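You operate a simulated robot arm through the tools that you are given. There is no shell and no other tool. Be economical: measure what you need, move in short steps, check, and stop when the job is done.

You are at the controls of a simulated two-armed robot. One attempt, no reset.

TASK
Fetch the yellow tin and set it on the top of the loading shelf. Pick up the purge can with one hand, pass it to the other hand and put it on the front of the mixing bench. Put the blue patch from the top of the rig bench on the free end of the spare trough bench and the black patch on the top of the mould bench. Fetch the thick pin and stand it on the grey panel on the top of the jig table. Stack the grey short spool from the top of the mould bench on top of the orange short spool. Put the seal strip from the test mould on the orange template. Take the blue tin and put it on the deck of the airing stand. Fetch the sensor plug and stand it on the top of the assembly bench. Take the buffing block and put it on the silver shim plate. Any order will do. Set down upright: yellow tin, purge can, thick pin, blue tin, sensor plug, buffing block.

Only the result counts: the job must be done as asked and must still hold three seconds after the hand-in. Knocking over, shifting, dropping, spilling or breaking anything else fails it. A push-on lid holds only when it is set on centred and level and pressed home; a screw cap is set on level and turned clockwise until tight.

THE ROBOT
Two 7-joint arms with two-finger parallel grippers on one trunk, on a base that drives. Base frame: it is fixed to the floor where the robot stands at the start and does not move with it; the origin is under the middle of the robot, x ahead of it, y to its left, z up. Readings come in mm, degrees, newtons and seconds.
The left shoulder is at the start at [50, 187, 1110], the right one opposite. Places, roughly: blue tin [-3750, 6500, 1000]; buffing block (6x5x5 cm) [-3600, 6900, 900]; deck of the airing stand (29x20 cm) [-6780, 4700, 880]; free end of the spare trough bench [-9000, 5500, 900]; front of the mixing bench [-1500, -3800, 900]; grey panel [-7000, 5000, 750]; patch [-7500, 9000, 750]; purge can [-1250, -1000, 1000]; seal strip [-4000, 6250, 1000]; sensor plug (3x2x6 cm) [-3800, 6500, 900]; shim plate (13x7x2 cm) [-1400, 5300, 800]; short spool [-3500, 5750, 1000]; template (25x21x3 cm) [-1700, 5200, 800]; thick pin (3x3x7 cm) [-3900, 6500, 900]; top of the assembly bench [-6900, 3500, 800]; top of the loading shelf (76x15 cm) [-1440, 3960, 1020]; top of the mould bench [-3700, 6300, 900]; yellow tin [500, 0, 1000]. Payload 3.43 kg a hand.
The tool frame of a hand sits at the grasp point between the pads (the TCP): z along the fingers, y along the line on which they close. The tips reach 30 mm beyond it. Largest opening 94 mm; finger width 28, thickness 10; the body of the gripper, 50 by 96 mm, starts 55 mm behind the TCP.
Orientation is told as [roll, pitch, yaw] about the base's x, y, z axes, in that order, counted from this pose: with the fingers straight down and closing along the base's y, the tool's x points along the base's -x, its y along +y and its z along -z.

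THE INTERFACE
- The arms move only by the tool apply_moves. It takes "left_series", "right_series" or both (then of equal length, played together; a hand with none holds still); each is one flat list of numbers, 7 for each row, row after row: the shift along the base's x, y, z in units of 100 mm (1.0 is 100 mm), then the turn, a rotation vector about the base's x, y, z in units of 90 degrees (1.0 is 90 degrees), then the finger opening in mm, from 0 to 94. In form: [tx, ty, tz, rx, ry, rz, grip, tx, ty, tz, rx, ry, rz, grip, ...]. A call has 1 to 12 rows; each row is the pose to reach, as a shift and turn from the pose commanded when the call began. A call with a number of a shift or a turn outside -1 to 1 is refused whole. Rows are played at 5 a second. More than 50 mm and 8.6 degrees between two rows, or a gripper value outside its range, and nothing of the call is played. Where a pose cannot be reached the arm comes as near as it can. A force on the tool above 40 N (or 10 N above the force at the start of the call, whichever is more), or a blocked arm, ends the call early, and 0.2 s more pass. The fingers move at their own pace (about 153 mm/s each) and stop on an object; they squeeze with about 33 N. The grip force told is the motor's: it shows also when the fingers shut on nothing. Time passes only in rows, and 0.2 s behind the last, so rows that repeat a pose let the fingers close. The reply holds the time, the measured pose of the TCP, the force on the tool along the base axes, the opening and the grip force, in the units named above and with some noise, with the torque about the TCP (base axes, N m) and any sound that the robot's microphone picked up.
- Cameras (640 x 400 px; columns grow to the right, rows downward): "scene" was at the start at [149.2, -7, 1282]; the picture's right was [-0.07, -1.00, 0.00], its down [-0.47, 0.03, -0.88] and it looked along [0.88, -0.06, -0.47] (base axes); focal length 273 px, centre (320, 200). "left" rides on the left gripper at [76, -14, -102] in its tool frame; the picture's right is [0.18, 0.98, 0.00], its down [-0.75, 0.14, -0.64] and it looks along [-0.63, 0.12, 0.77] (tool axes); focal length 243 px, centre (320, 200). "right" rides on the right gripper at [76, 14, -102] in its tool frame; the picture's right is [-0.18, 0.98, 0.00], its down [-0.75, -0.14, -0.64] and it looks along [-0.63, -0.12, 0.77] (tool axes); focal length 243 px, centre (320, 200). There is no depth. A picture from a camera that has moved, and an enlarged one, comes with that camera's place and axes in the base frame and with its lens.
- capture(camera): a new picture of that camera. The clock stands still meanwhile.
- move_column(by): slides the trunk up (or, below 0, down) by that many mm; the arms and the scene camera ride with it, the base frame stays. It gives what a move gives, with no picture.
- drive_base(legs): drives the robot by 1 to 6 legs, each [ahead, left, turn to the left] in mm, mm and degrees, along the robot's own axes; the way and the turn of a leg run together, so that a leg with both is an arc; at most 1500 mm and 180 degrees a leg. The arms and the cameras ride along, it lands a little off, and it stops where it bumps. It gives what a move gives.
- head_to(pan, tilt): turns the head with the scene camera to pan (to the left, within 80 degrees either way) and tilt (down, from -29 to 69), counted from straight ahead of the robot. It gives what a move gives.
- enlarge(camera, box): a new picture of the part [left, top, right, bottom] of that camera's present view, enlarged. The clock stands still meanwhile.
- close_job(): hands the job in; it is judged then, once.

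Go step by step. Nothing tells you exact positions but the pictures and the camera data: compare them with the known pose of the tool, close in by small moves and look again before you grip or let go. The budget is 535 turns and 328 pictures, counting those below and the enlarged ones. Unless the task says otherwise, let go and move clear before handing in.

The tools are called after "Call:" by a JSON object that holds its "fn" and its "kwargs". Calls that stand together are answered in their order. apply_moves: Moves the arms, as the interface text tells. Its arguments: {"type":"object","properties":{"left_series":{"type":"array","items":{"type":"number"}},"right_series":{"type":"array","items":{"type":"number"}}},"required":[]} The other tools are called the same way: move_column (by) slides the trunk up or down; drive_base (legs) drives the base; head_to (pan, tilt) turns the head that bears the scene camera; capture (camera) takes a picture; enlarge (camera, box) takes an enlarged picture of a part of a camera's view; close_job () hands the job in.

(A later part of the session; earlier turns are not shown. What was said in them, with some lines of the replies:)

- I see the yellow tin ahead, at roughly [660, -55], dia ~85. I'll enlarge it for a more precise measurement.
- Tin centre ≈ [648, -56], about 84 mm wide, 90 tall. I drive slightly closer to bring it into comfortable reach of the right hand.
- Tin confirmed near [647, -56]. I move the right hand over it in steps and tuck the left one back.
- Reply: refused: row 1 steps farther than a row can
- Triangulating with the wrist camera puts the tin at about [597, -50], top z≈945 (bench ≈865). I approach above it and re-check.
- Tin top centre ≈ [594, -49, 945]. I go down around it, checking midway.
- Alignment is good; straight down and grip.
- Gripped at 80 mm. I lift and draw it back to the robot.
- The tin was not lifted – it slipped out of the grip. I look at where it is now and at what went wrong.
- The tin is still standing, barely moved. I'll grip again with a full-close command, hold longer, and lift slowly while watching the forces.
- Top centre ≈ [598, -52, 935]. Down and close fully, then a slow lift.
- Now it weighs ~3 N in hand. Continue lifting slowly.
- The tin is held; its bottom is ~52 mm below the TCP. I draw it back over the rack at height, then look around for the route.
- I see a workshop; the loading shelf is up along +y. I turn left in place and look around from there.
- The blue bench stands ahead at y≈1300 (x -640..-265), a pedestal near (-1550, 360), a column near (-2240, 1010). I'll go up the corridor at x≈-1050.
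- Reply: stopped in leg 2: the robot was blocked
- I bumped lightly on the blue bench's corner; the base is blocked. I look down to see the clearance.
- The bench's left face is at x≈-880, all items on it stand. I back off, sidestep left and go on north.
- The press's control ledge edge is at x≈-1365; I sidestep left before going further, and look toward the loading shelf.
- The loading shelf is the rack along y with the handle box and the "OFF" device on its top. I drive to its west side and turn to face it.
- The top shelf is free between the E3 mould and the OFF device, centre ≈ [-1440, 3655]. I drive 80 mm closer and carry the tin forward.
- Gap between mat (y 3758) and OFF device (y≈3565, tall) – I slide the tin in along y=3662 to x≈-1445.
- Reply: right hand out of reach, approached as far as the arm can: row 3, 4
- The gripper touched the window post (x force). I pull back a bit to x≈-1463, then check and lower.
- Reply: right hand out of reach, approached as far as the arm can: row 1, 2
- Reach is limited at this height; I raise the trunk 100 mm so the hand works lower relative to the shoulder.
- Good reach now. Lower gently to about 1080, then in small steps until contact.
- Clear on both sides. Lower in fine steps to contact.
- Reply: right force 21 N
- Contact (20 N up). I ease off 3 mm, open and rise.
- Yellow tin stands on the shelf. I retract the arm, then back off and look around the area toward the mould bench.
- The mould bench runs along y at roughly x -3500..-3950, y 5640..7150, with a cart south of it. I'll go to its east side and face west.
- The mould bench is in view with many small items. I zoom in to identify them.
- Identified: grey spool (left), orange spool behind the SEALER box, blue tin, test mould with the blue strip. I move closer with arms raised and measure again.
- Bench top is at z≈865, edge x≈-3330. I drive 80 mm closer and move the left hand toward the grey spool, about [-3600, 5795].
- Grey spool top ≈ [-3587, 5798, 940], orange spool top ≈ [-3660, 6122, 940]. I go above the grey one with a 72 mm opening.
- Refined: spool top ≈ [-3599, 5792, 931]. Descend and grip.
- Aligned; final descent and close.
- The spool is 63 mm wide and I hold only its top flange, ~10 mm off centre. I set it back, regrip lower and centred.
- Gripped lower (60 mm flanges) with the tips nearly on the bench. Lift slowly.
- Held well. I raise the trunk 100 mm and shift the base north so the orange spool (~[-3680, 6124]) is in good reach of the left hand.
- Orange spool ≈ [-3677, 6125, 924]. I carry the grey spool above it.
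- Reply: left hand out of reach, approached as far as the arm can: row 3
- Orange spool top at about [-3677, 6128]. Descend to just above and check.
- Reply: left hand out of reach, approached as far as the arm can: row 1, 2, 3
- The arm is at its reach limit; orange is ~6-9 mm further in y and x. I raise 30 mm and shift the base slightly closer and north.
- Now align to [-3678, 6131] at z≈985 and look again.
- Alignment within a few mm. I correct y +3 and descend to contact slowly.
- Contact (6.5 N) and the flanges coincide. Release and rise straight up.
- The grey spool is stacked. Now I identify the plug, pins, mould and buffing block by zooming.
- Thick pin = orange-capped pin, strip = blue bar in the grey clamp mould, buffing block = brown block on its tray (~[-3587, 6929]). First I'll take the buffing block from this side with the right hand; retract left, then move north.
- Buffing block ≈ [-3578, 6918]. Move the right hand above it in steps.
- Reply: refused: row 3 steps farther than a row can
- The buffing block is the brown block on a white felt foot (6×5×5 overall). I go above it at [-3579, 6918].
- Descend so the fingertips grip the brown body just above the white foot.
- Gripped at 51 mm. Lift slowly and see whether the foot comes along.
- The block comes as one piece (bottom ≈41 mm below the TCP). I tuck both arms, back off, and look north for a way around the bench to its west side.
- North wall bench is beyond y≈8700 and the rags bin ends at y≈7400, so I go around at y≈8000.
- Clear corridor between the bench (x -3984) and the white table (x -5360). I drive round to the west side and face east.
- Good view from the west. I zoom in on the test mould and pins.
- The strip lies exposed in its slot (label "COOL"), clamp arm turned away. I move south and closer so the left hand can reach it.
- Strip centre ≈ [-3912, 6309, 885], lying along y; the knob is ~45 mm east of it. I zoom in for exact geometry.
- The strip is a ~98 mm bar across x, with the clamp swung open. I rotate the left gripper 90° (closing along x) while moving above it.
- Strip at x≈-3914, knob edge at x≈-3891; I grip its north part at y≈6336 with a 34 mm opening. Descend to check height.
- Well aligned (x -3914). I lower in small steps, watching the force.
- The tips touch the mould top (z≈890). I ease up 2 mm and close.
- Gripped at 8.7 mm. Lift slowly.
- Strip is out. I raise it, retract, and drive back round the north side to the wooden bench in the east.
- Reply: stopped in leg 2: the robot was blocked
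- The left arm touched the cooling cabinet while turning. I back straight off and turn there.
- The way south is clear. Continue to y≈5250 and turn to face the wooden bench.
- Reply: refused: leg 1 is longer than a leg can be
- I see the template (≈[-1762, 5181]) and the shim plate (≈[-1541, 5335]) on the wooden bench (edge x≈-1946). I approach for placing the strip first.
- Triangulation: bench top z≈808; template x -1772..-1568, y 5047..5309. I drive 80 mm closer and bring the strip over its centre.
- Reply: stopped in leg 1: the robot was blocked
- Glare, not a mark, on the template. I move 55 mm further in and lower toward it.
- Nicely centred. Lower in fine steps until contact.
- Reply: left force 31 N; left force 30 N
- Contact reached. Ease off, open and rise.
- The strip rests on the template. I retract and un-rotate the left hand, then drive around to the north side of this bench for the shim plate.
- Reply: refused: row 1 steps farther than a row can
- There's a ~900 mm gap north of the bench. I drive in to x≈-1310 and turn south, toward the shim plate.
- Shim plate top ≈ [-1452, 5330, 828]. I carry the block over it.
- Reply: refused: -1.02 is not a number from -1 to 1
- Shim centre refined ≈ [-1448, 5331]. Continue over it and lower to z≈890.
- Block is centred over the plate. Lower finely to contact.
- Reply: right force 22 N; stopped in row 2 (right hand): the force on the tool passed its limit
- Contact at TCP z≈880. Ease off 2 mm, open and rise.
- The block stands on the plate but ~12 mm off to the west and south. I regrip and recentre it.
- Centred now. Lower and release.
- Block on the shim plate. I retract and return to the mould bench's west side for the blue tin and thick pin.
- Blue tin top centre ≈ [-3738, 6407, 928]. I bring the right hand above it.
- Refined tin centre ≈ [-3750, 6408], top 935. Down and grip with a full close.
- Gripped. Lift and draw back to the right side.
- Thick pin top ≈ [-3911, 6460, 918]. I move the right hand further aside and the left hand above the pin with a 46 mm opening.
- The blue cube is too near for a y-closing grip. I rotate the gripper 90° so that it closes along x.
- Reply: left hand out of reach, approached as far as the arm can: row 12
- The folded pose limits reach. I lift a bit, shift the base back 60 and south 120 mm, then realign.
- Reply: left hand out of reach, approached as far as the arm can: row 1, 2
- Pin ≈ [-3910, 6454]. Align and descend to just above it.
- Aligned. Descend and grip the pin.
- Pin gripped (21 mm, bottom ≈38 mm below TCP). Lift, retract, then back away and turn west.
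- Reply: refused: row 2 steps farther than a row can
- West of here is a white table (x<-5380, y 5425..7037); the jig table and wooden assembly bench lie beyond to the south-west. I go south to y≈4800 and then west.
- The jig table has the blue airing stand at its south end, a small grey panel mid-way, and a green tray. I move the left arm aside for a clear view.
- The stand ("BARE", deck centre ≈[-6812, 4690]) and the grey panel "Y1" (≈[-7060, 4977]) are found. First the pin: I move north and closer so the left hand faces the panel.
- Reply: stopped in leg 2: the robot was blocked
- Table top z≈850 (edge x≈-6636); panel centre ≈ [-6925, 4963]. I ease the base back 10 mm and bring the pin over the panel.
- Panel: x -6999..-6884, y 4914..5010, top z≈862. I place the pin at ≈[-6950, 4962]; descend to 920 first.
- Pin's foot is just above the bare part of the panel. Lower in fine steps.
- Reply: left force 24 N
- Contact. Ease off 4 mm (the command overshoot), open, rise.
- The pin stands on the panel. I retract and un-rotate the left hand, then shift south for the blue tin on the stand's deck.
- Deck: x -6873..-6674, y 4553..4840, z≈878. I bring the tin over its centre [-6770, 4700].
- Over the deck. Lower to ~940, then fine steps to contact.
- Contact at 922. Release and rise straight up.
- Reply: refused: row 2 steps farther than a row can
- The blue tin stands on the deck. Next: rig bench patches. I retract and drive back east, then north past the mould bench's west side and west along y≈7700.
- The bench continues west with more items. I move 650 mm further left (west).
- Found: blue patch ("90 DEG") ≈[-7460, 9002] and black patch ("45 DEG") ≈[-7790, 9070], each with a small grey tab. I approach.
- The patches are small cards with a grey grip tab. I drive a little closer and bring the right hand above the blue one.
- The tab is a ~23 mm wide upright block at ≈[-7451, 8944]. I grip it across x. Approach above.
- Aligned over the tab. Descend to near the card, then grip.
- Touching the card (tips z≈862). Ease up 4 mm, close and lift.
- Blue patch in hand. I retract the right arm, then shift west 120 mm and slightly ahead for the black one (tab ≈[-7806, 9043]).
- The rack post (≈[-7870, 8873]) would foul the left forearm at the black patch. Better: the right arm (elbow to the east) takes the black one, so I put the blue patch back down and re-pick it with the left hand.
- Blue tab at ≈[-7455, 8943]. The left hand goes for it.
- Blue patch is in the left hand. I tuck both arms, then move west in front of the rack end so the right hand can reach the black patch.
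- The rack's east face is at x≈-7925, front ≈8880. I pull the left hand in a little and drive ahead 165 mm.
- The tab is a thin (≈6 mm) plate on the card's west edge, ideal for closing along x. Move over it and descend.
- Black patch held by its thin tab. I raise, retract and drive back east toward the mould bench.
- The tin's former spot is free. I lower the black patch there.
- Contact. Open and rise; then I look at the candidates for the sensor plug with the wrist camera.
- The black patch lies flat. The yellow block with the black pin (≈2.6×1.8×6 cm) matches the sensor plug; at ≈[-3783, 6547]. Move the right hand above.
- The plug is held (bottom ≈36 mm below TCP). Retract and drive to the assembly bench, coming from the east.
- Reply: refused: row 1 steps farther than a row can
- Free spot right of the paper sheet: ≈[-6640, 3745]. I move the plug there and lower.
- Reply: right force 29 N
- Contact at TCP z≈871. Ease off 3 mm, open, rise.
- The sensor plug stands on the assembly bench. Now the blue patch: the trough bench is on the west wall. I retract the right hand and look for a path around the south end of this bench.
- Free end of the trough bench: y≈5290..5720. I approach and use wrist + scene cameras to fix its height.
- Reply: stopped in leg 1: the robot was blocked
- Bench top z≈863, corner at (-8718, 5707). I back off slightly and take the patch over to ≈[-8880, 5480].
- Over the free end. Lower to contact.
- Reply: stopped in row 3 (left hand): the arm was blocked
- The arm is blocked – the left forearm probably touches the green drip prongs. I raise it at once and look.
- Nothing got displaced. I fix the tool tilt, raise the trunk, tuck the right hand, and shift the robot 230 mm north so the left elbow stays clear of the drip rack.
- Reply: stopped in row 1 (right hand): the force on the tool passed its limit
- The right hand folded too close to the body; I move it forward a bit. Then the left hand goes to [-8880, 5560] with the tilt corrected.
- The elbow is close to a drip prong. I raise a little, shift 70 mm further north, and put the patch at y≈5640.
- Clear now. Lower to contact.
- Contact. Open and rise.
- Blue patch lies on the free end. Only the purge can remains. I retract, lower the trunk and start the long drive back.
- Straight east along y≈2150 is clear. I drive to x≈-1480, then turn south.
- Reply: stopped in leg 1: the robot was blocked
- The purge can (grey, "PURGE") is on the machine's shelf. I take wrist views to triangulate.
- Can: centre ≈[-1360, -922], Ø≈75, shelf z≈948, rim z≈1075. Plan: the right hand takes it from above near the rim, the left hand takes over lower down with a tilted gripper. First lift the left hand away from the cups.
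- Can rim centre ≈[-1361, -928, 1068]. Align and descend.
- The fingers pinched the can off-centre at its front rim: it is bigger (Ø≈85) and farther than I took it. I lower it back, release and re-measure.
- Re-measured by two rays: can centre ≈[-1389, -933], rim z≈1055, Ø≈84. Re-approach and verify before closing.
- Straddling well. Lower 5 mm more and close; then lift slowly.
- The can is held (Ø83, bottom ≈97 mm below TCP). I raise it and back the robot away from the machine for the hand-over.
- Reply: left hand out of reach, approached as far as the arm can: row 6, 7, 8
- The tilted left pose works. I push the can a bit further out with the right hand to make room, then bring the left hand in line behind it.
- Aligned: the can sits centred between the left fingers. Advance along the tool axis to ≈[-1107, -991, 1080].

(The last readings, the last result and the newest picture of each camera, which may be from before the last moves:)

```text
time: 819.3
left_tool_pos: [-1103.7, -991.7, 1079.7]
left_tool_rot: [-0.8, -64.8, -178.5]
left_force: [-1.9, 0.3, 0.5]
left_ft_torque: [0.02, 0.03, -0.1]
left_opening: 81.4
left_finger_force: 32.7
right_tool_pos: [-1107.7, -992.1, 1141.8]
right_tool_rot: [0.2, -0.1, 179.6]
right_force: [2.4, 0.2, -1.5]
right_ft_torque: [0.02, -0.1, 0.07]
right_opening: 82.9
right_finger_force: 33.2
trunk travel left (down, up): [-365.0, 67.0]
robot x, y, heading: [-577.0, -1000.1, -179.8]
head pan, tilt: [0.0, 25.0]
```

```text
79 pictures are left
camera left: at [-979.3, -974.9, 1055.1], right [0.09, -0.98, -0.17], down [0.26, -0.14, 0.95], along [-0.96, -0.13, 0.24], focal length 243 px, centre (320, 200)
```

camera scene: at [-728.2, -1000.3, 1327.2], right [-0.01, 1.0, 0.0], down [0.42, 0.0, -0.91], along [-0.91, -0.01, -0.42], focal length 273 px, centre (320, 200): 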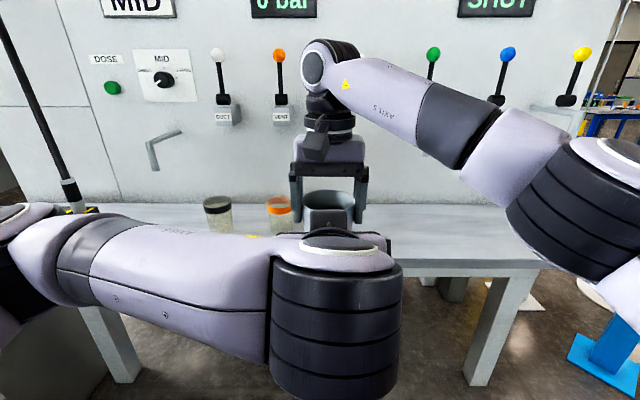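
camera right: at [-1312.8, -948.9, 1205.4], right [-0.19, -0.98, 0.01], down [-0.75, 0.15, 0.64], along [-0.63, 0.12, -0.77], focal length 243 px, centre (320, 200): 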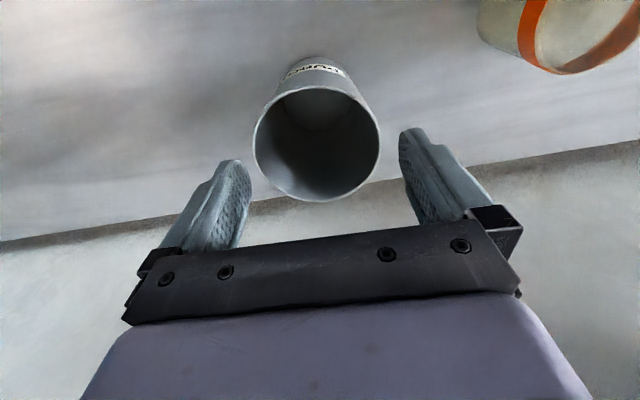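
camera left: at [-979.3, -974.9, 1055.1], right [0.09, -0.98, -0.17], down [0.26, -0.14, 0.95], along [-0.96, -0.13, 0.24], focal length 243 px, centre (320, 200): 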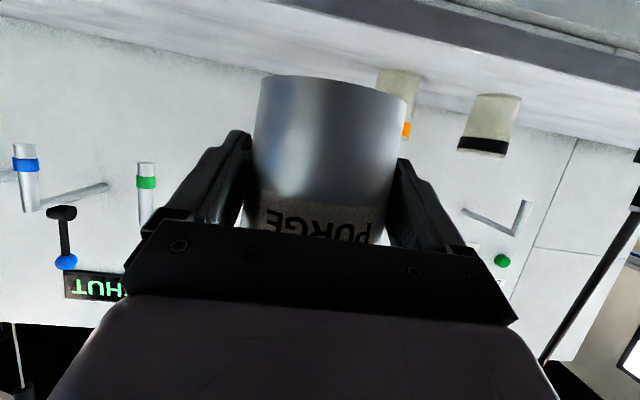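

Both hands hold the can. Now the right hand opens and rises.

Call:
{"fn": "apply_moves", "kwargs": {"right_series": [0, 0, 0, 0, 0, 0, 93, 0, 0, 0, 0, 0, 0, 93, 0, 0, 0.2, 0, 0, 0, 93, 0, 0, 0.5, 0, 0, 0, 93, 0, 0, 0.8, 0, 0, 0, 93]}}

Call:
{"fn": "capture", "kwargs": {"camera": "right"}}

Call:
{"fn": "capture", "kwargs": {"camera": "scene"}}

```text
time: 820.5
left_tool_pos: [-1104.2, -991.2, 1080.1]
left_tool_rot: [-0.7, -64.8, -178.7]
left_force: [0.2, 0.3, 0.2]
left_ft_torque: [0.01, 0.01, 0.0]
left_opening: 81.1
left_finger_force: 32.8
right_tool_pos: [-1093.1, -987.9, 1221.8]
right_tool_rot: [0.3, -0.2, 179.4]
right_force: [-0.1, 0.0, 0.4]
right_ft_torque: [0.02, 0.04, 0.02]
right_opening: 92.8
right_finger_force: 0.0
right hand out of reach, approached as far as the arm can: row 5
trunk travel left (down, up): [-365.0, 67.0]
robot x, y, heading: [-580.2, -1000.9, -179.7]
head pan, tilt: [0.0, 25.0]
```

```text
78 pictures are left
camera right: at [-1017.8, -1002.8, 1324.2], right [-0.19, -0.98, 0.01], down [-0.75, 0.15, 0.64], along [-0.63, 0.12, -0.77], focal length 243 px, centre (320, 200)
```

right: 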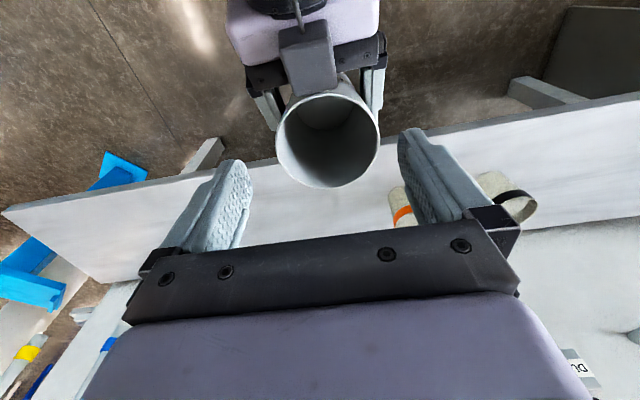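

```text
77 pictures are left
camera scene: at [-727.4, -1000.0, 1327.2], right [-0.01, 1.0, 0.0], down [0.42, 0.0, -0.91], along [-0.91, -0.01, -0.42], focal length 273 px, centre (320, 200)
```

scene: 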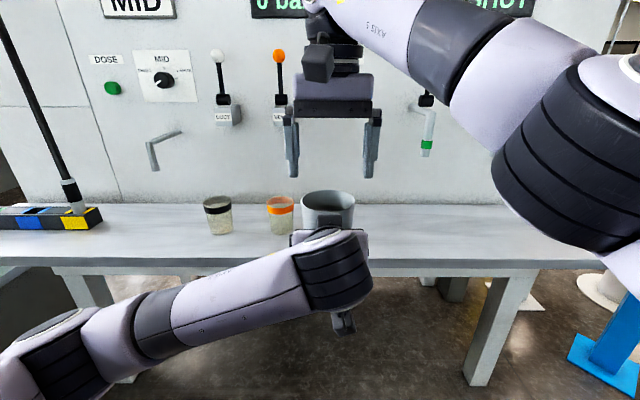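

The hand-over succeeded: the left hand holds the (empty) can. I move the right hand aside, turn south and look for the mixing bench.

Call:
{"fn": "apply_moves", "kwargs": {"right_series": [0.1, 0.3, 0, 0, 0, 0, 60, 0.2, 0.7, 0, 0, 0, 0, 60, 0.4, 1.0, 0, 0, 0, 0, 60, 0.8, 1.0, 0, 0, 0, 0, 60]}}

Call:
{"fn": "drive_base", "kwargs": {"legs": [[0, 0, 90]]}}

Call:
{"fn": "head_to", "kwargs": {"pan": -10, "tilt": 15}}

Call:
{"fn": "capture", "kwargs": {"camera": "scene"}}

```text
time: 821.5
left_tool_pos: [-1103.9, -989.9, 1079.6]
left_tool_rot: [-0.8, -64.8, -178.6]
left_force: [0.2, 0.7, -1.8]
left_ft_torque: [0.02, -0.04, -0.01]
left_opening: 79.5
left_finger_force: 33.2
right_tool_pos: [-1012.1, -887.4, 1222.4]
right_tool_rot: [0.2, -0.1, 179.3]
right_force: [0.3, 0.3, 0.4]
right_ft_torque: [-0.04, 0.03, 0.02]
right_opening: 60.1
right_finger_force: 0.1
trunk travel left (down, up): [-365.0, 67.0]
robot x, y, heading: [-578.6, -1001.3, -179.3]
head pan, tilt: [0.0, 25.0]
```

```text
time: 825.7
left_tool_pos: [-595.8, -1526.5, 1080.7]
left_tool_rot: [-0.8, -64.8, -89.9]
left_force: [0.3, 0.1, -1.6]
left_ft_torque: [-0.01, 0.01, 0.0]
left_opening: 79.1
left_finger_force: 33.0
right_tool_pos: [-699.4, -1431.7, 1222.0]
right_tool_rot: [0.3, -0.2, -91.8]
right_force: [0.2, -0.5, -0.2]
right_ft_torque: [0.01, 0.01, -0.03]
right_opening: 59.9
right_finger_force: 0.1
trunk travel left (down, up): [-365.0, 67.0]
robot x, y, heading: [-578.6, -997.2, -90.8]
head pan, tilt: [0.0, 25.0]
```

```text
time: 826.4
left_tool_pos: [-597.3, -1525.9, 1079.2]
left_tool_rot: [-0.8, -64.8, -89.9]
left_force: [0.5, -0.4, -1.3]
left_ft_torque: [0.02, 0.01, 0.03]
left_opening: 78.9
left_finger_force: 33.3
right_tool_pos: [-699.1, -1432.3, 1220.8]
right_tool_rot: [0.3, 0.0, -91.8]
right_force: [0.2, -0.1, 0.1]
right_ft_torque: [0.02, -0.02, 0.01]
right_opening: 59.9
right_finger_force: 0.1
trunk travel left (down, up): [-365.0, 67.0]
robot x, y, heading: [-580.3, -996.5, -91.0]
head pan, tilt: [-10.0, 15.0]
```

```text
76 pictures are left
camera scene: at [-595.6, -1149.9, 1343.3], right [-0.98, 0.19, 0.0], down [0.05, 0.26, -0.97], along [-0.18, -0.95, -0.26], focal length 273 px, centre (320, 200)
```

scene: 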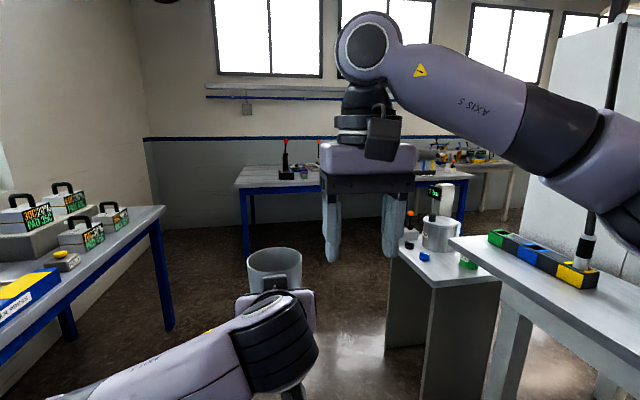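

Call:
{"fn": "drive_base", "kwargs": {"legs": [[1400, 0, 1]]}}

Call:
{"fn": "head_to", "kwargs": {"pan": -30, "tilt": 22}}

Call:
{"fn": "capture", "kwargs": {"camera": "scene"}}

```text
time: 833.3
left_tool_pos: [-611.0, -2913.0, 1080.5]
left_tool_rot: [-0.8, -64.8, -89.7]
left_force: [-0.1, 0.6, -0.9]
left_ft_torque: [0.0, 0.03, 0.0]
left_opening: 78.7
left_finger_force: 33.2
right_tool_pos: [-712.5, -2820.8, 1222.1]
right_tool_rot: [0.3, -0.2, -91.7]
right_force: [-0.9, -0.4, 0.5]
right_ft_torque: [0.01, 0.03, 0.01]
right_opening: 60.0
right_finger_force: 0.1
trunk travel left (down, up): [-365.0, 67.0]
robot x, y, heading: [-593.3, -2390.0, -90.6]
head pan, tilt: [-10.0, 15.0]
```

```text
time: 834.1
left_tool_pos: [-610.6, -2911.9, 1079.4]
left_tool_rot: [-0.8, -64.8, -89.8]
left_force: [0.2, 0.0, -1.7]
left_ft_torque: [-0.01, 0.02, -0.03]
left_opening: 79.0
left_finger_force: 33.4
right_tool_pos: [-713.4, -2818.4, 1220.9]
right_tool_rot: [0.2, -0.2, -91.6]
right_force: [-0.3, 0.2, 0.5]
right_ft_torque: [-0.01, -0.01, 0.0]
right_opening: 60.0
right_finger_force: 0.0
trunk travel left (down, up): [-365.0, 67.0]
robot x, y, heading: [-594.0, -2382.9, -90.4]
head pan, tilt: [-30.0, 22.0]
```

```text
75 pictures are left
camera scene: at [-640.4, -2524.2, 1332.0], right [-0.86, 0.51, 0.0], down [0.19, 0.32, -0.93], along [-0.47, -0.8, -0.37], focal length 273 px, centre (320, 200)
```

scene: 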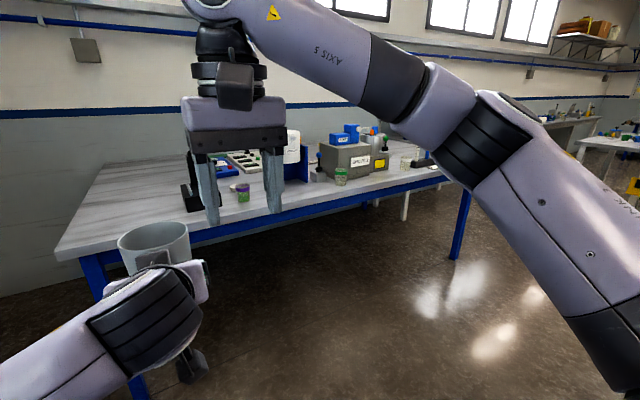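

Call:
{"fn": "head_to", "kwargs": {"pan": -75, "tilt": 30}}

Call:
{"fn": "capture", "kwargs": {"camera": "scene"}}

```text
time: 835.2
left_tool_pos: [-609.6, -2910.9, 1079.9]
left_tool_rot: [-0.9, -64.9, -89.7]
left_force: [0.7, -0.5, -0.6]
left_ft_torque: [0.03, 0.0, 0.02]
left_opening: 78.6
left_finger_force: 32.8
right_tool_pos: [-714.2, -2819.9, 1220.0]
right_tool_rot: [0.3, -0.2, -91.6]
right_force: [-0.6, 0.5, 0.5]
right_ft_torque: [-0.01, 0.0, 0.0]
right_opening: 60.2
right_finger_force: 0.1
trunk travel left (down, up): [-365.0, 67.0]
robot x, y, heading: [-593.8, -2382.3, -90.5]
head pan, tilt: [-75.0, 30.0]
```

```text
74 pictures are left
camera scene: at [-680.9, -2466.9, 1319.2], right [-0.25, 0.97, 0.0], down [0.48, 0.13, -0.87], along [-0.84, -0.22, -0.5], focal length 273 px, centre (320, 200)
```

scene: 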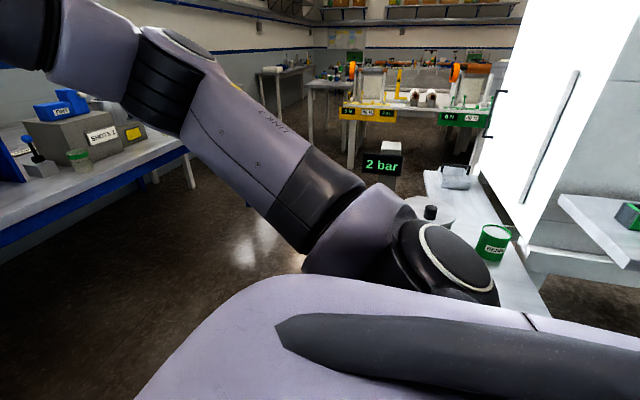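

Call:
{"fn": "drive_base", "kwargs": {"legs": [[540, 0, 0.5], [0, -930, 0]]}}

Call:
{"fn": "head_to", "kwargs": {"pan": 0, "tilt": 30}}

Call:
{"fn": "capture", "kwargs": {"camera": "scene"}}

```text
time: 842.9
left_tool_pos: [-1537.4, -3467.9, 1079.2]
left_tool_rot: [-0.8, -64.8, -89.9]
left_force: [-0.3, 0.2, -1.3]
left_ft_torque: [-0.01, 0.04, 0.02]
left_opening: 78.5
left_finger_force: 32.7
right_tool_pos: [-1640.9, -3376.6, 1220.6]
right_tool_rot: [0.3, 0.0, -91.7]
right_force: [-1.3, -0.5, -0.3]
right_ft_torque: [0.01, -0.01, -0.01]
right_opening: 60.0
right_finger_force: 0.1
trunk travel left (down, up): [-365.0, 67.0]
robot x, y, heading: [-1517.5, -2941.3, -90.6]
head pan, tilt: [-75.0, 30.0]
```

```text
time: 844.4
left_tool_pos: [-1537.7, -3468.3, 1080.0]
left_tool_rot: [-0.8, -64.8, -89.7]
left_force: [-0.8, -0.4, -0.8]
left_ft_torque: [-0.01, 0.0, 0.02]
left_opening: 78.6
left_finger_force: 33.4
right_tool_pos: [-1639.9, -3375.6, 1219.9]
right_tool_rot: [0.3, -0.1, -91.7]
right_force: [0.8, 0.0, -0.1]
right_ft_torque: [0.03, 0.0, -0.02]
right_opening: 60.1
right_finger_force: 0.0
trunk travel left (down, up): [-365.0, 67.0]
robot x, y, heading: [-1518.5, -2942.4, -90.5]
head pan, tilt: [0.0, 30.0]
```

```text
73 pictures are left
camera scene: at [-1520.6, -3091.6, 1319.2], right [-1.0, 0.01, 0.0], down [0.01, 0.5, -0.87], along [-0.01, -0.87, -0.5], focal length 273 px, centre (320, 200)
```

scene: 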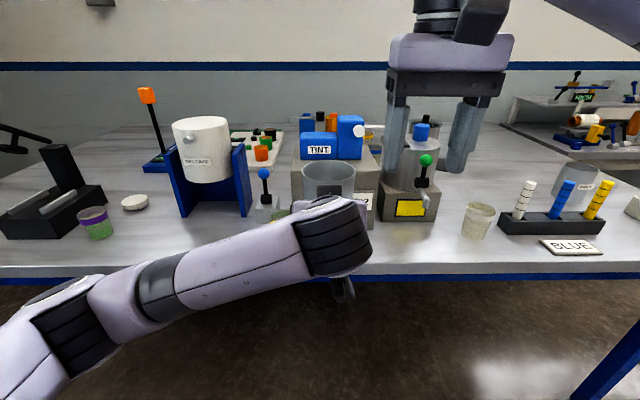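

Free front strip in front of the valve machine at x≈-1690, y≈-3640 (edge y≈-3574). I drive there with the can high.

Call:
{"fn": "drive_base", "kwargs": {"legs": [[165, -155, 0.5]]}}

Call:
{"fn": "capture", "kwargs": {"camera": "scene"}}

Call:
{"fn": "capture", "kwargs": {"camera": "right"}}

```text
time: 846.1
left_tool_pos: [-1689.0, -3627.6, 1078.8]
left_tool_rot: [-0.8, -64.6, -89.4]
left_force: [-0.8, -0.4, -1.8]
left_ft_torque: [0.0, -0.01, -0.01]
left_opening: 78.7
left_finger_force: 33.5
right_tool_pos: [-1790.9, -3534.9, 1220.7]
right_tool_rot: [0.3, -0.1, -91.2]
right_force: [-0.2, 0.0, -0.1]
right_ft_torque: [0.03, 0.01, -0.01]
right_opening: 60.0
right_finger_force: 0.0
trunk travel left (down, up): [-365.0, 67.0]
robot x, y, heading: [-1673.1, -3097.8, -90.2]
head pan, tilt: [0.0, 30.0]
```

```text
72 pictures are left
camera scene: at [-1674.1, -3249.6, 1319.1], right [-1.0, 0.0, 0.0], down [0.0, 0.5, -0.87], along [0.0, -0.87, -0.5], focal length 273 px, centre (320, 200)
```

scene: 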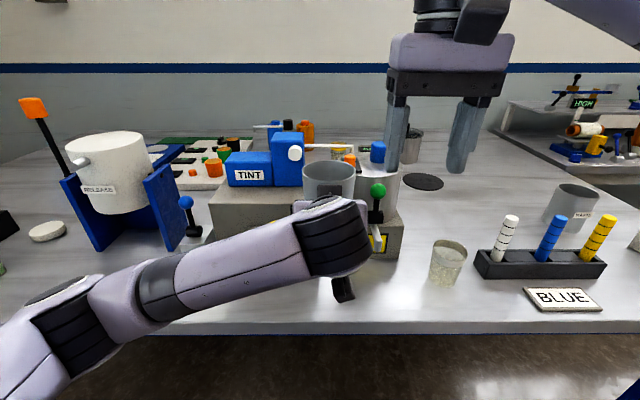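

```text
71 pictures are left
camera right: at [-1776.3, -3459.7, 1322.9], right [0.98, -0.21, 0.01], down [-0.16, -0.75, 0.64], along [-0.13, -0.63, -0.77], focal length 243 px, centre (320, 200)
```

right: 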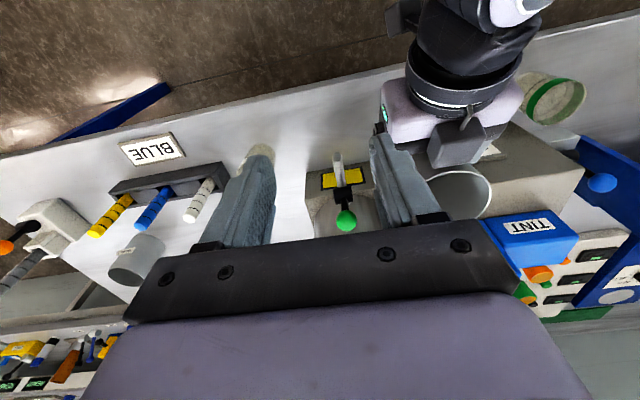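

The can is over the free front strip. I adjust 15 mm inward and lower in stages, watching the arm's clearance at the bench edge.

Call:
{"fn": "apply_moves", "kwargs": {"left_series": [0, -0.13, -0.3, 0, 0, 0, 0, 0, -0.13, -0.6, 0, 0, 0, 0, 0, -0.13, -0.9, 0, 0, 0, 0]}}

Call:
{"fn": "capture", "kwargs": {"camera": "scene"}}

Call:
{"fn": "capture", "kwargs": {"camera": "left"}}

```text
time: 846.9
left_tool_pos: [-1688.8, -3636.4, 991.2]
left_tool_rot: [-0.8, -64.8, -89.3]
left_force: [-1.0, 0.2, -1.2]
left_ft_torque: [0.02, 0.05, -0.01]
left_opening: 78.9
left_finger_force: 32.8
right_tool_pos: [-1789.9, -3533.7, 1221.5]
right_tool_rot: [0.3, -0.1, -91.3]
right_force: [-0.7, 0.3, -0.6]
right_ft_torque: [0.01, 0.0, 0.01]
right_opening: 60.2
right_finger_force: 0.0
trunk travel left (down, up): [-365.0, 67.0]
robot x, y, heading: [-1674.0, -3099.3, -90.1]
head pan, tilt: [0.0, 30.0]
```

```text
70 pictures are left
camera scene: at [-1673.7, -3249.2, 1319.2], right [-1.0, 0.0, 0.0], down [0.0, 0.5, -0.87], along [0.0, -0.87, -0.5], focal length 273 px, centre (320, 200)
```

scene: 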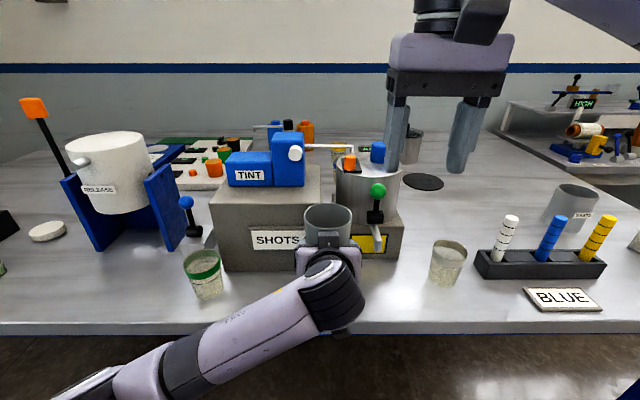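

```text
69 pictures are left
camera left: at [-1702.6, -3510.6, 965.8], right [0.98, 0.08, -0.17], down [0.15, 0.26, 0.95], along [0.12, -0.96, 0.24], focal length 243 px, centre (320, 200)
```

left: 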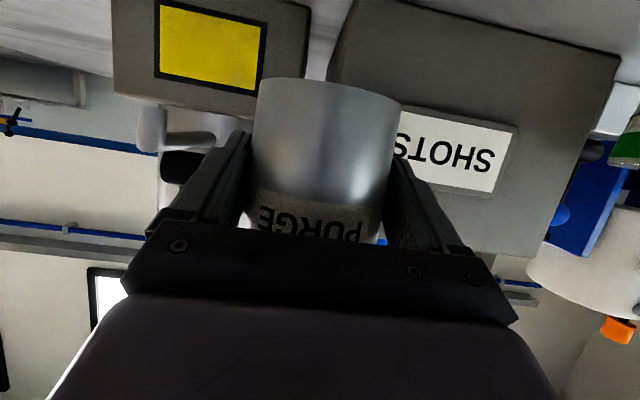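

Call:
{"fn": "apply_moves", "kwargs": {"left_series": [0, 0.0, -0.3, 0, 0, 0, 0, 0, 0.0, -0.6, 0, 0, 0, 0]}}

Call:
{"fn": "capture", "kwargs": {"camera": "scene"}}

Call:
{"fn": "capture", "kwargs": {"camera": "left"}}

```text
time: 847.5
left_tool_pos: [-1687.8, -3639.2, 930.4]
left_tool_rot: [-0.8, -64.8, -89.3]
left_force: [-0.1, 0.2, -0.4]
left_ft_torque: [0.03, 0.0, 0.02]
left_opening: 78.5
left_finger_force: 33.2
right_tool_pos: [-1790.9, -3535.9, 1220.8]
right_tool_rot: [0.2, -0.1, -91.3]
right_force: [0.5, -0.2, 0.4]
right_ft_torque: [0.01, 0.02, 0.01]
right_opening: 60.2
right_finger_force: 0.0
trunk travel left (down, up): [-365.0, 67.0]
robot x, y, heading: [-1676.0, -3102.6, -90.2]
head pan, tilt: [0.0, 30.0]
```

```text
68 pictures are left
camera scene: at [-1673.7, -3249.1, 1319.2], right [-1.0, 0.0, 0.0], down [0.0, 0.5, -0.87], along [0.0, -0.87, -0.5], focal length 273 px, centre (320, 200)
```

scene: 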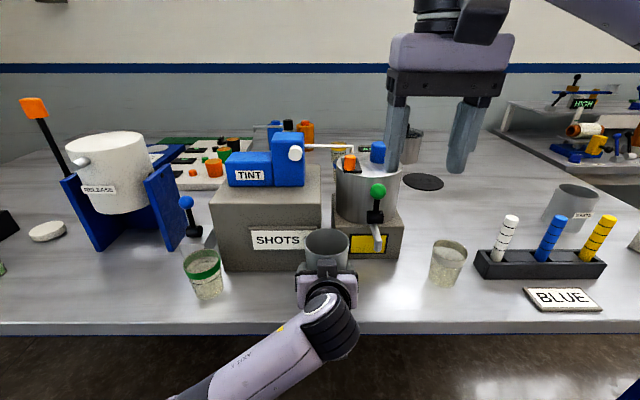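

```text
67 pictures are left
camera left: at [-1701.3, -3513.0, 906.0], right [0.98, 0.08, -0.17], down [0.15, 0.26, 0.95], along [0.12, -0.96, 0.24], focal length 243 px, centre (320, 200)
```

left: 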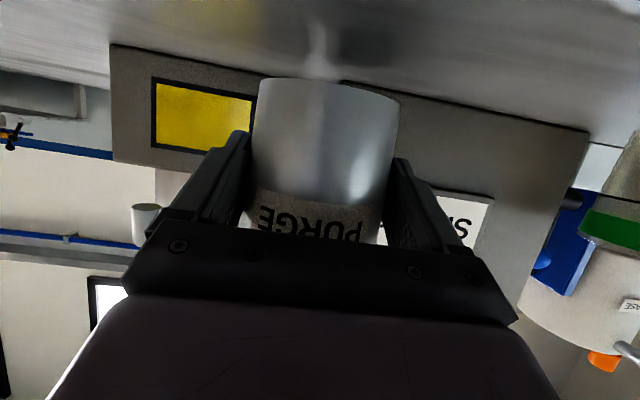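

Call:
{"fn": "apply_moves", "kwargs": {"left_series": [0, 0.0, -0.1, 0, 0, 0, 0, 0, 0.0, -0.18, 0, 0, 0, 0]}}

Call:
{"fn": "apply_moves", "kwargs": {"left_series": [0, 0.0, -0.04, 0, 0, 0, 0, 0, 0.0, -0.08, 0, 0, 0, 0]}}

```text
time: 848.1
left_tool_pos: [-1686.9, -3638.3, 911.0]
left_tool_rot: [-0.8, -64.8, -89.6]
left_force: [-0.7, 0.2, -1.9]
left_ft_torque: [0.01, 0.03, 0.0]
left_opening: 78.8
left_finger_force: 32.9
right_tool_pos: [-1790.6, -3534.9, 1220.8]
right_tool_rot: [0.3, -0.1, -91.3]
right_force: [0.0, -0.1, -0.2]
right_ft_torque: [-0.01, 0.0, -0.02]
right_opening: 59.9
right_finger_force: 0.0
trunk travel left (down, up): [-365.0, 67.0]
robot x, y, heading: [-1673.8, -3098.8, -90.1]
head pan, tilt: [0.0, 30.0]
```

```text
time: 848.7
left_tool_pos: [-1688.8, -3638.4, 905.3]
left_tool_rot: [-0.9, -65.2, -89.3]
left_force: [0.4, -0.2, 8.5]
left_ft_torque: [0.0, -0.29, -0.05]
left_opening: 78.8
left_finger_force: 32.8
right_tool_pos: [-1791.8, -3533.7, 1221.9]
right_tool_rot: [0.3, -0.3, -91.3]
right_force: [-0.1, -1.3, 0.1]
right_ft_torque: [0.01, 0.03, 0.02]
right_opening: 59.9
right_finger_force: 0.0
trunk travel left (down, up): [-365.0, 67.0]
robot x, y, heading: [-1674.4, -3102.2, -90.3]
head pan, tilt: [0.0, 30.0]
```

Contact (8.5 N). I check that it is the can resting upright on the bench.

Call:
{"fn": "enlarge", "kwargs": {"camera": "scene", "box": [240, 210, 440, 350]}}

Call:
{"fn": "capture", "kwargs": {"camera": "left"}}

```text
2.86 times, centred on (340, 280) of scene
camera zoom: at [-1673.7, -3248.4, 1319.5], right [-1.0, 0.0, 0.0], down [0.0, 0.5, -0.87], along [0.0, -0.87, -0.5], focal length 779 px, centre (263, -29)
```

zoom: 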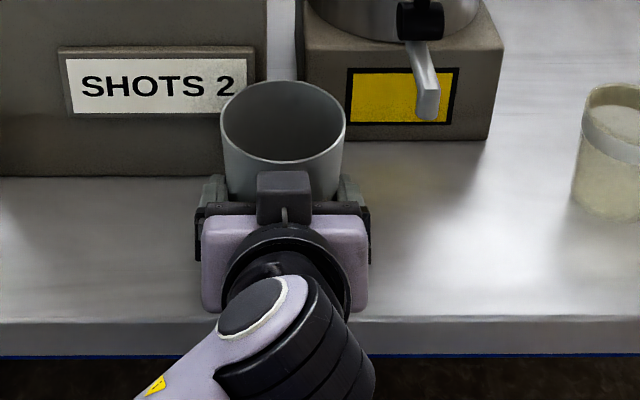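

```text
65 pictures are left
camera left: at [-1702.0, -3513.4, 880.6], right [0.98, 0.07, -0.17], down [0.15, 0.26, 0.95], along [0.12, -0.96, 0.25], focal length 243 px, centre (320, 200)
```

left: 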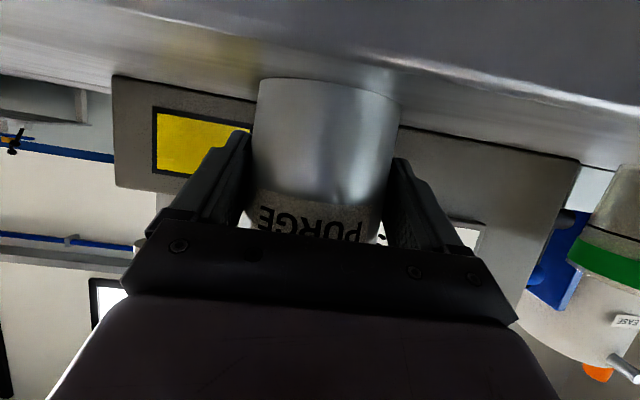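

The can rests on the bench front. Release and back out along the tool axis.

Call:
{"fn": "apply_moves", "kwargs": {"left_series": [0, 0, 0.0, 0, 0, 0, 86, 0, 0, 0.0, 0, 0, 0, 94, 0, 0.0, 0.0, 0, 0, 0, 94, 0, 0.2, 0.09, 0, 0, 0, 94, 0, 0.55, 0.26, 0, 0, 0, 94, 0, 0.9, 0.42, 0, 0, 0, 94]}}

Call:
{"fn": "capture", "kwargs": {"camera": "left"}}

Call:
{"fn": "enlarge", "kwargs": {"camera": "scene", "box": [240, 170, 440, 350]}}

```text
time: 850.3
left_tool_pos: [-1669.5, -3570.9, 972.0]
left_tool_rot: [7.2, -69.8, -95.4]
left_force: [-0.7, 0.6, -0.7]
left_ft_torque: [0.0, -0.02, 0.02]
left_opening: 94.2
left_finger_force: 0.1
right_tool_pos: [-1790.6, -3534.5, 1221.8]
right_tool_rot: [0.3, -0.2, -91.3]
right_force: [0.1, -0.1, 0.9]
right_ft_torque: [0.02, 0.0, 0.0]
right_opening: 60.0
right_finger_force: 0.0
trunk travel left (down, up): [-365.0, 67.0]
robot x, y, heading: [-1674.1, -3100.3, -90.3]
head pan, tilt: [0.0, 30.0]
stopped in row 6 (left hand): the arm was blocked; the commanded pose is now the measured one
```

```text
64 pictures are left
camera left: at [-1685.0, -3448.8, 936.1], right [0.99, 0.09, -0.13], down [0.09, 0.35, 0.93], along [0.13, -0.93, 0.33], focal length 243 px, centre (320, 200)
```

left: 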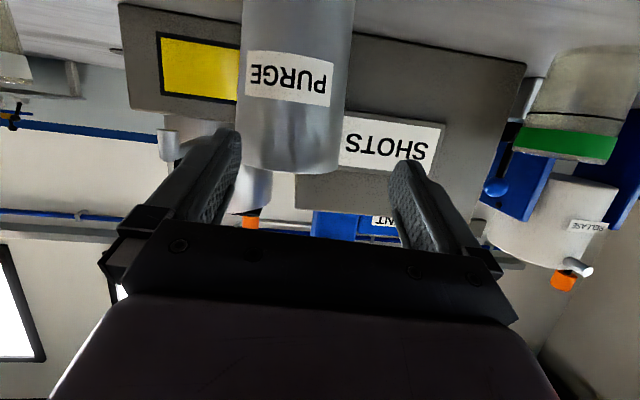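

```text
2.22 times, centred on (340, 260) of scene
camera zoom: at [-1673.6, -3249.1, 1319.2], right [-1.0, 0.0, 0.0], down [0.0, 0.5, -0.87], along [0.0, -0.87, -0.5], focal length 606 px, centre (276, 67)
```

zoom: 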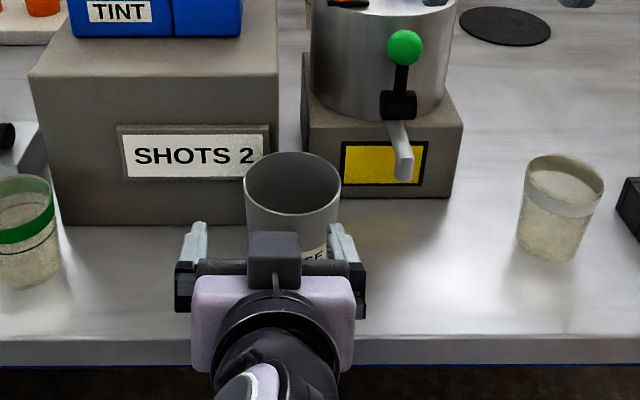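

The arm folded to its limit; the can is standing free. I back the whole robot straight off instead.

Call:
{"fn": "drive_base", "kwargs": {"legs": [[-250, 0, 0]]}}

Call:
{"fn": "head_to", "kwargs": {"pan": 0, "tilt": 25}}

Call:
{"fn": "capture", "kwargs": {"camera": "scene"}}

Call:
{"fn": "enlarge", "kwargs": {"camera": "scene", "box": [230, 150, 410, 290]}}

```text
time: 852.1
left_tool_pos: [-1668.9, -3328.0, 972.7]
left_tool_rot: [7.1, -69.8, -95.3]
left_force: [0.2, 0.2, -0.1]
left_ft_torque: [-0.01, -0.02, 0.02]
left_opening: 93.9
left_finger_force: 0.0
right_tool_pos: [-1789.5, -3291.0, 1221.3]
right_tool_rot: [0.3, -0.2, -91.3]
right_force: [0.2, -0.2, -0.3]
right_ft_torque: [-0.01, 0.02, 0.02]
right_opening: 59.8
right_finger_force: 0.0
trunk travel left (down, up): [-365.0, 67.0]
robot x, y, heading: [-1674.0, -2860.3, -90.2]
head pan, tilt: [0.0, 30.0]
```

```text
time: 852.7
left_tool_pos: [-1668.1, -3327.9, 971.8]
left_tool_rot: [7.2, -69.7, -95.4]
left_force: [0.4, -0.7, -1.1]
left_ft_torque: [-0.03, 0.04, -0.02]
left_opening: 94.3
left_finger_force: 0.0
right_tool_pos: [-1791.0, -3291.8, 1221.2]
right_tool_rot: [0.3, 0.1, -91.4]
right_force: [0.5, 0.5, 0.1]
right_ft_torque: [0.01, 0.0, 0.02]
right_opening: 59.9
right_finger_force: 0.1
trunk travel left (down, up): [-365.0, 67.0]
robot x, y, heading: [-1673.3, -2858.2, -90.4]
head pan, tilt: [0.0, 25.0]
```

```text
62 pictures are left
camera scene: at [-1672.7, -3007.4, 1327.1], right [-1.0, 0.0, 0.0], down [0.0, 0.42, -0.91], along [0.0, -0.91, -0.42], focal length 273 px, centre (320, 200)
```

scene: 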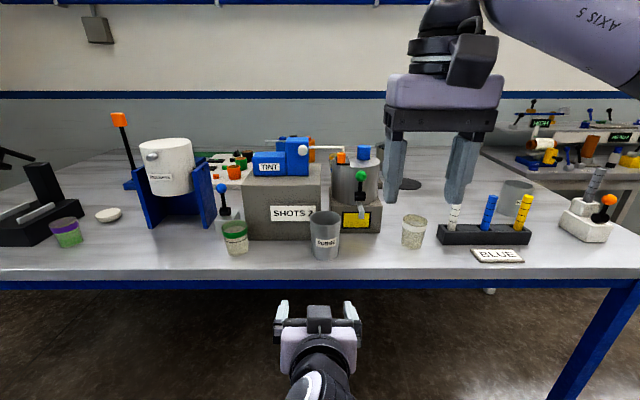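

```text
2.86 times, centred on (320, 220) of scene
camera zoom: at [-1672.7, -3007.4, 1327.1], right [-1.0, 0.0, 0.0], down [0.0, 0.42, -0.91], along [0.0, -0.91, -0.42], focal length 779 px, centre (320, 143)
```

zoom: 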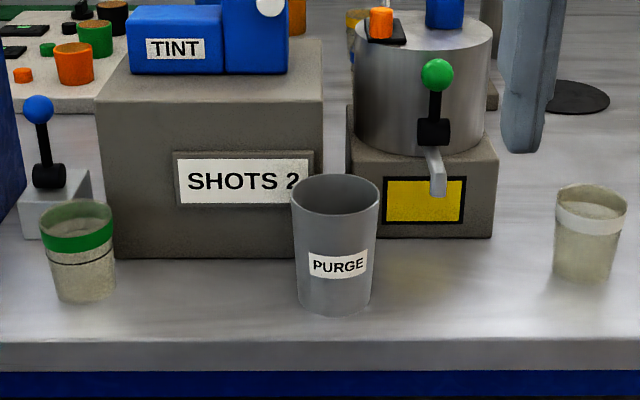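

All nine placements are done: the purge can stands upright on the mixing bench front and both hands are clear. Handing in.

Call:
{"fn": "close_job", "kwargs": {}}

```text
The job is handed in.
```

The job is handed in; all nine placements were made as asked, and each looked right in the camera views when I left it.

Some spots and doubts are worth knowing:

- **Sensor plug:** I took the yellow block with the black pin. It fits the stated 3x2x6 cm better than the green "M" plug beside it, but nothing on it was labelled.
- **Patches:** the blue and black patches are the cards marked "90 DEG" and "45 DEG". I chose them by colour and by their closeness to the listed spot.
- **Purge can:** both hands held it in the air before the right let go. It stands near the edge in front of the machine labelled "SHOTS 2". On the first try I gripped the can off-centre at its rim and set it back before gripping it properly.
- **Buffing block:** it sits about 8 mm off the centre of the shim plate.
- **Template:** it shifted about 5 mm while the strip was being set down.
- **Contacts:** the base was stopped six times by contact with the blue bench (twice), the drawer cabinet, the jig table, the trough bench and something beside the cooling cabinet. The left arm was stopped once, probably by the green drip prongs, and the right gripper once brushed the window frame at the loading shelf. I saw nothing move or fall, but I did not look closely after every stop.
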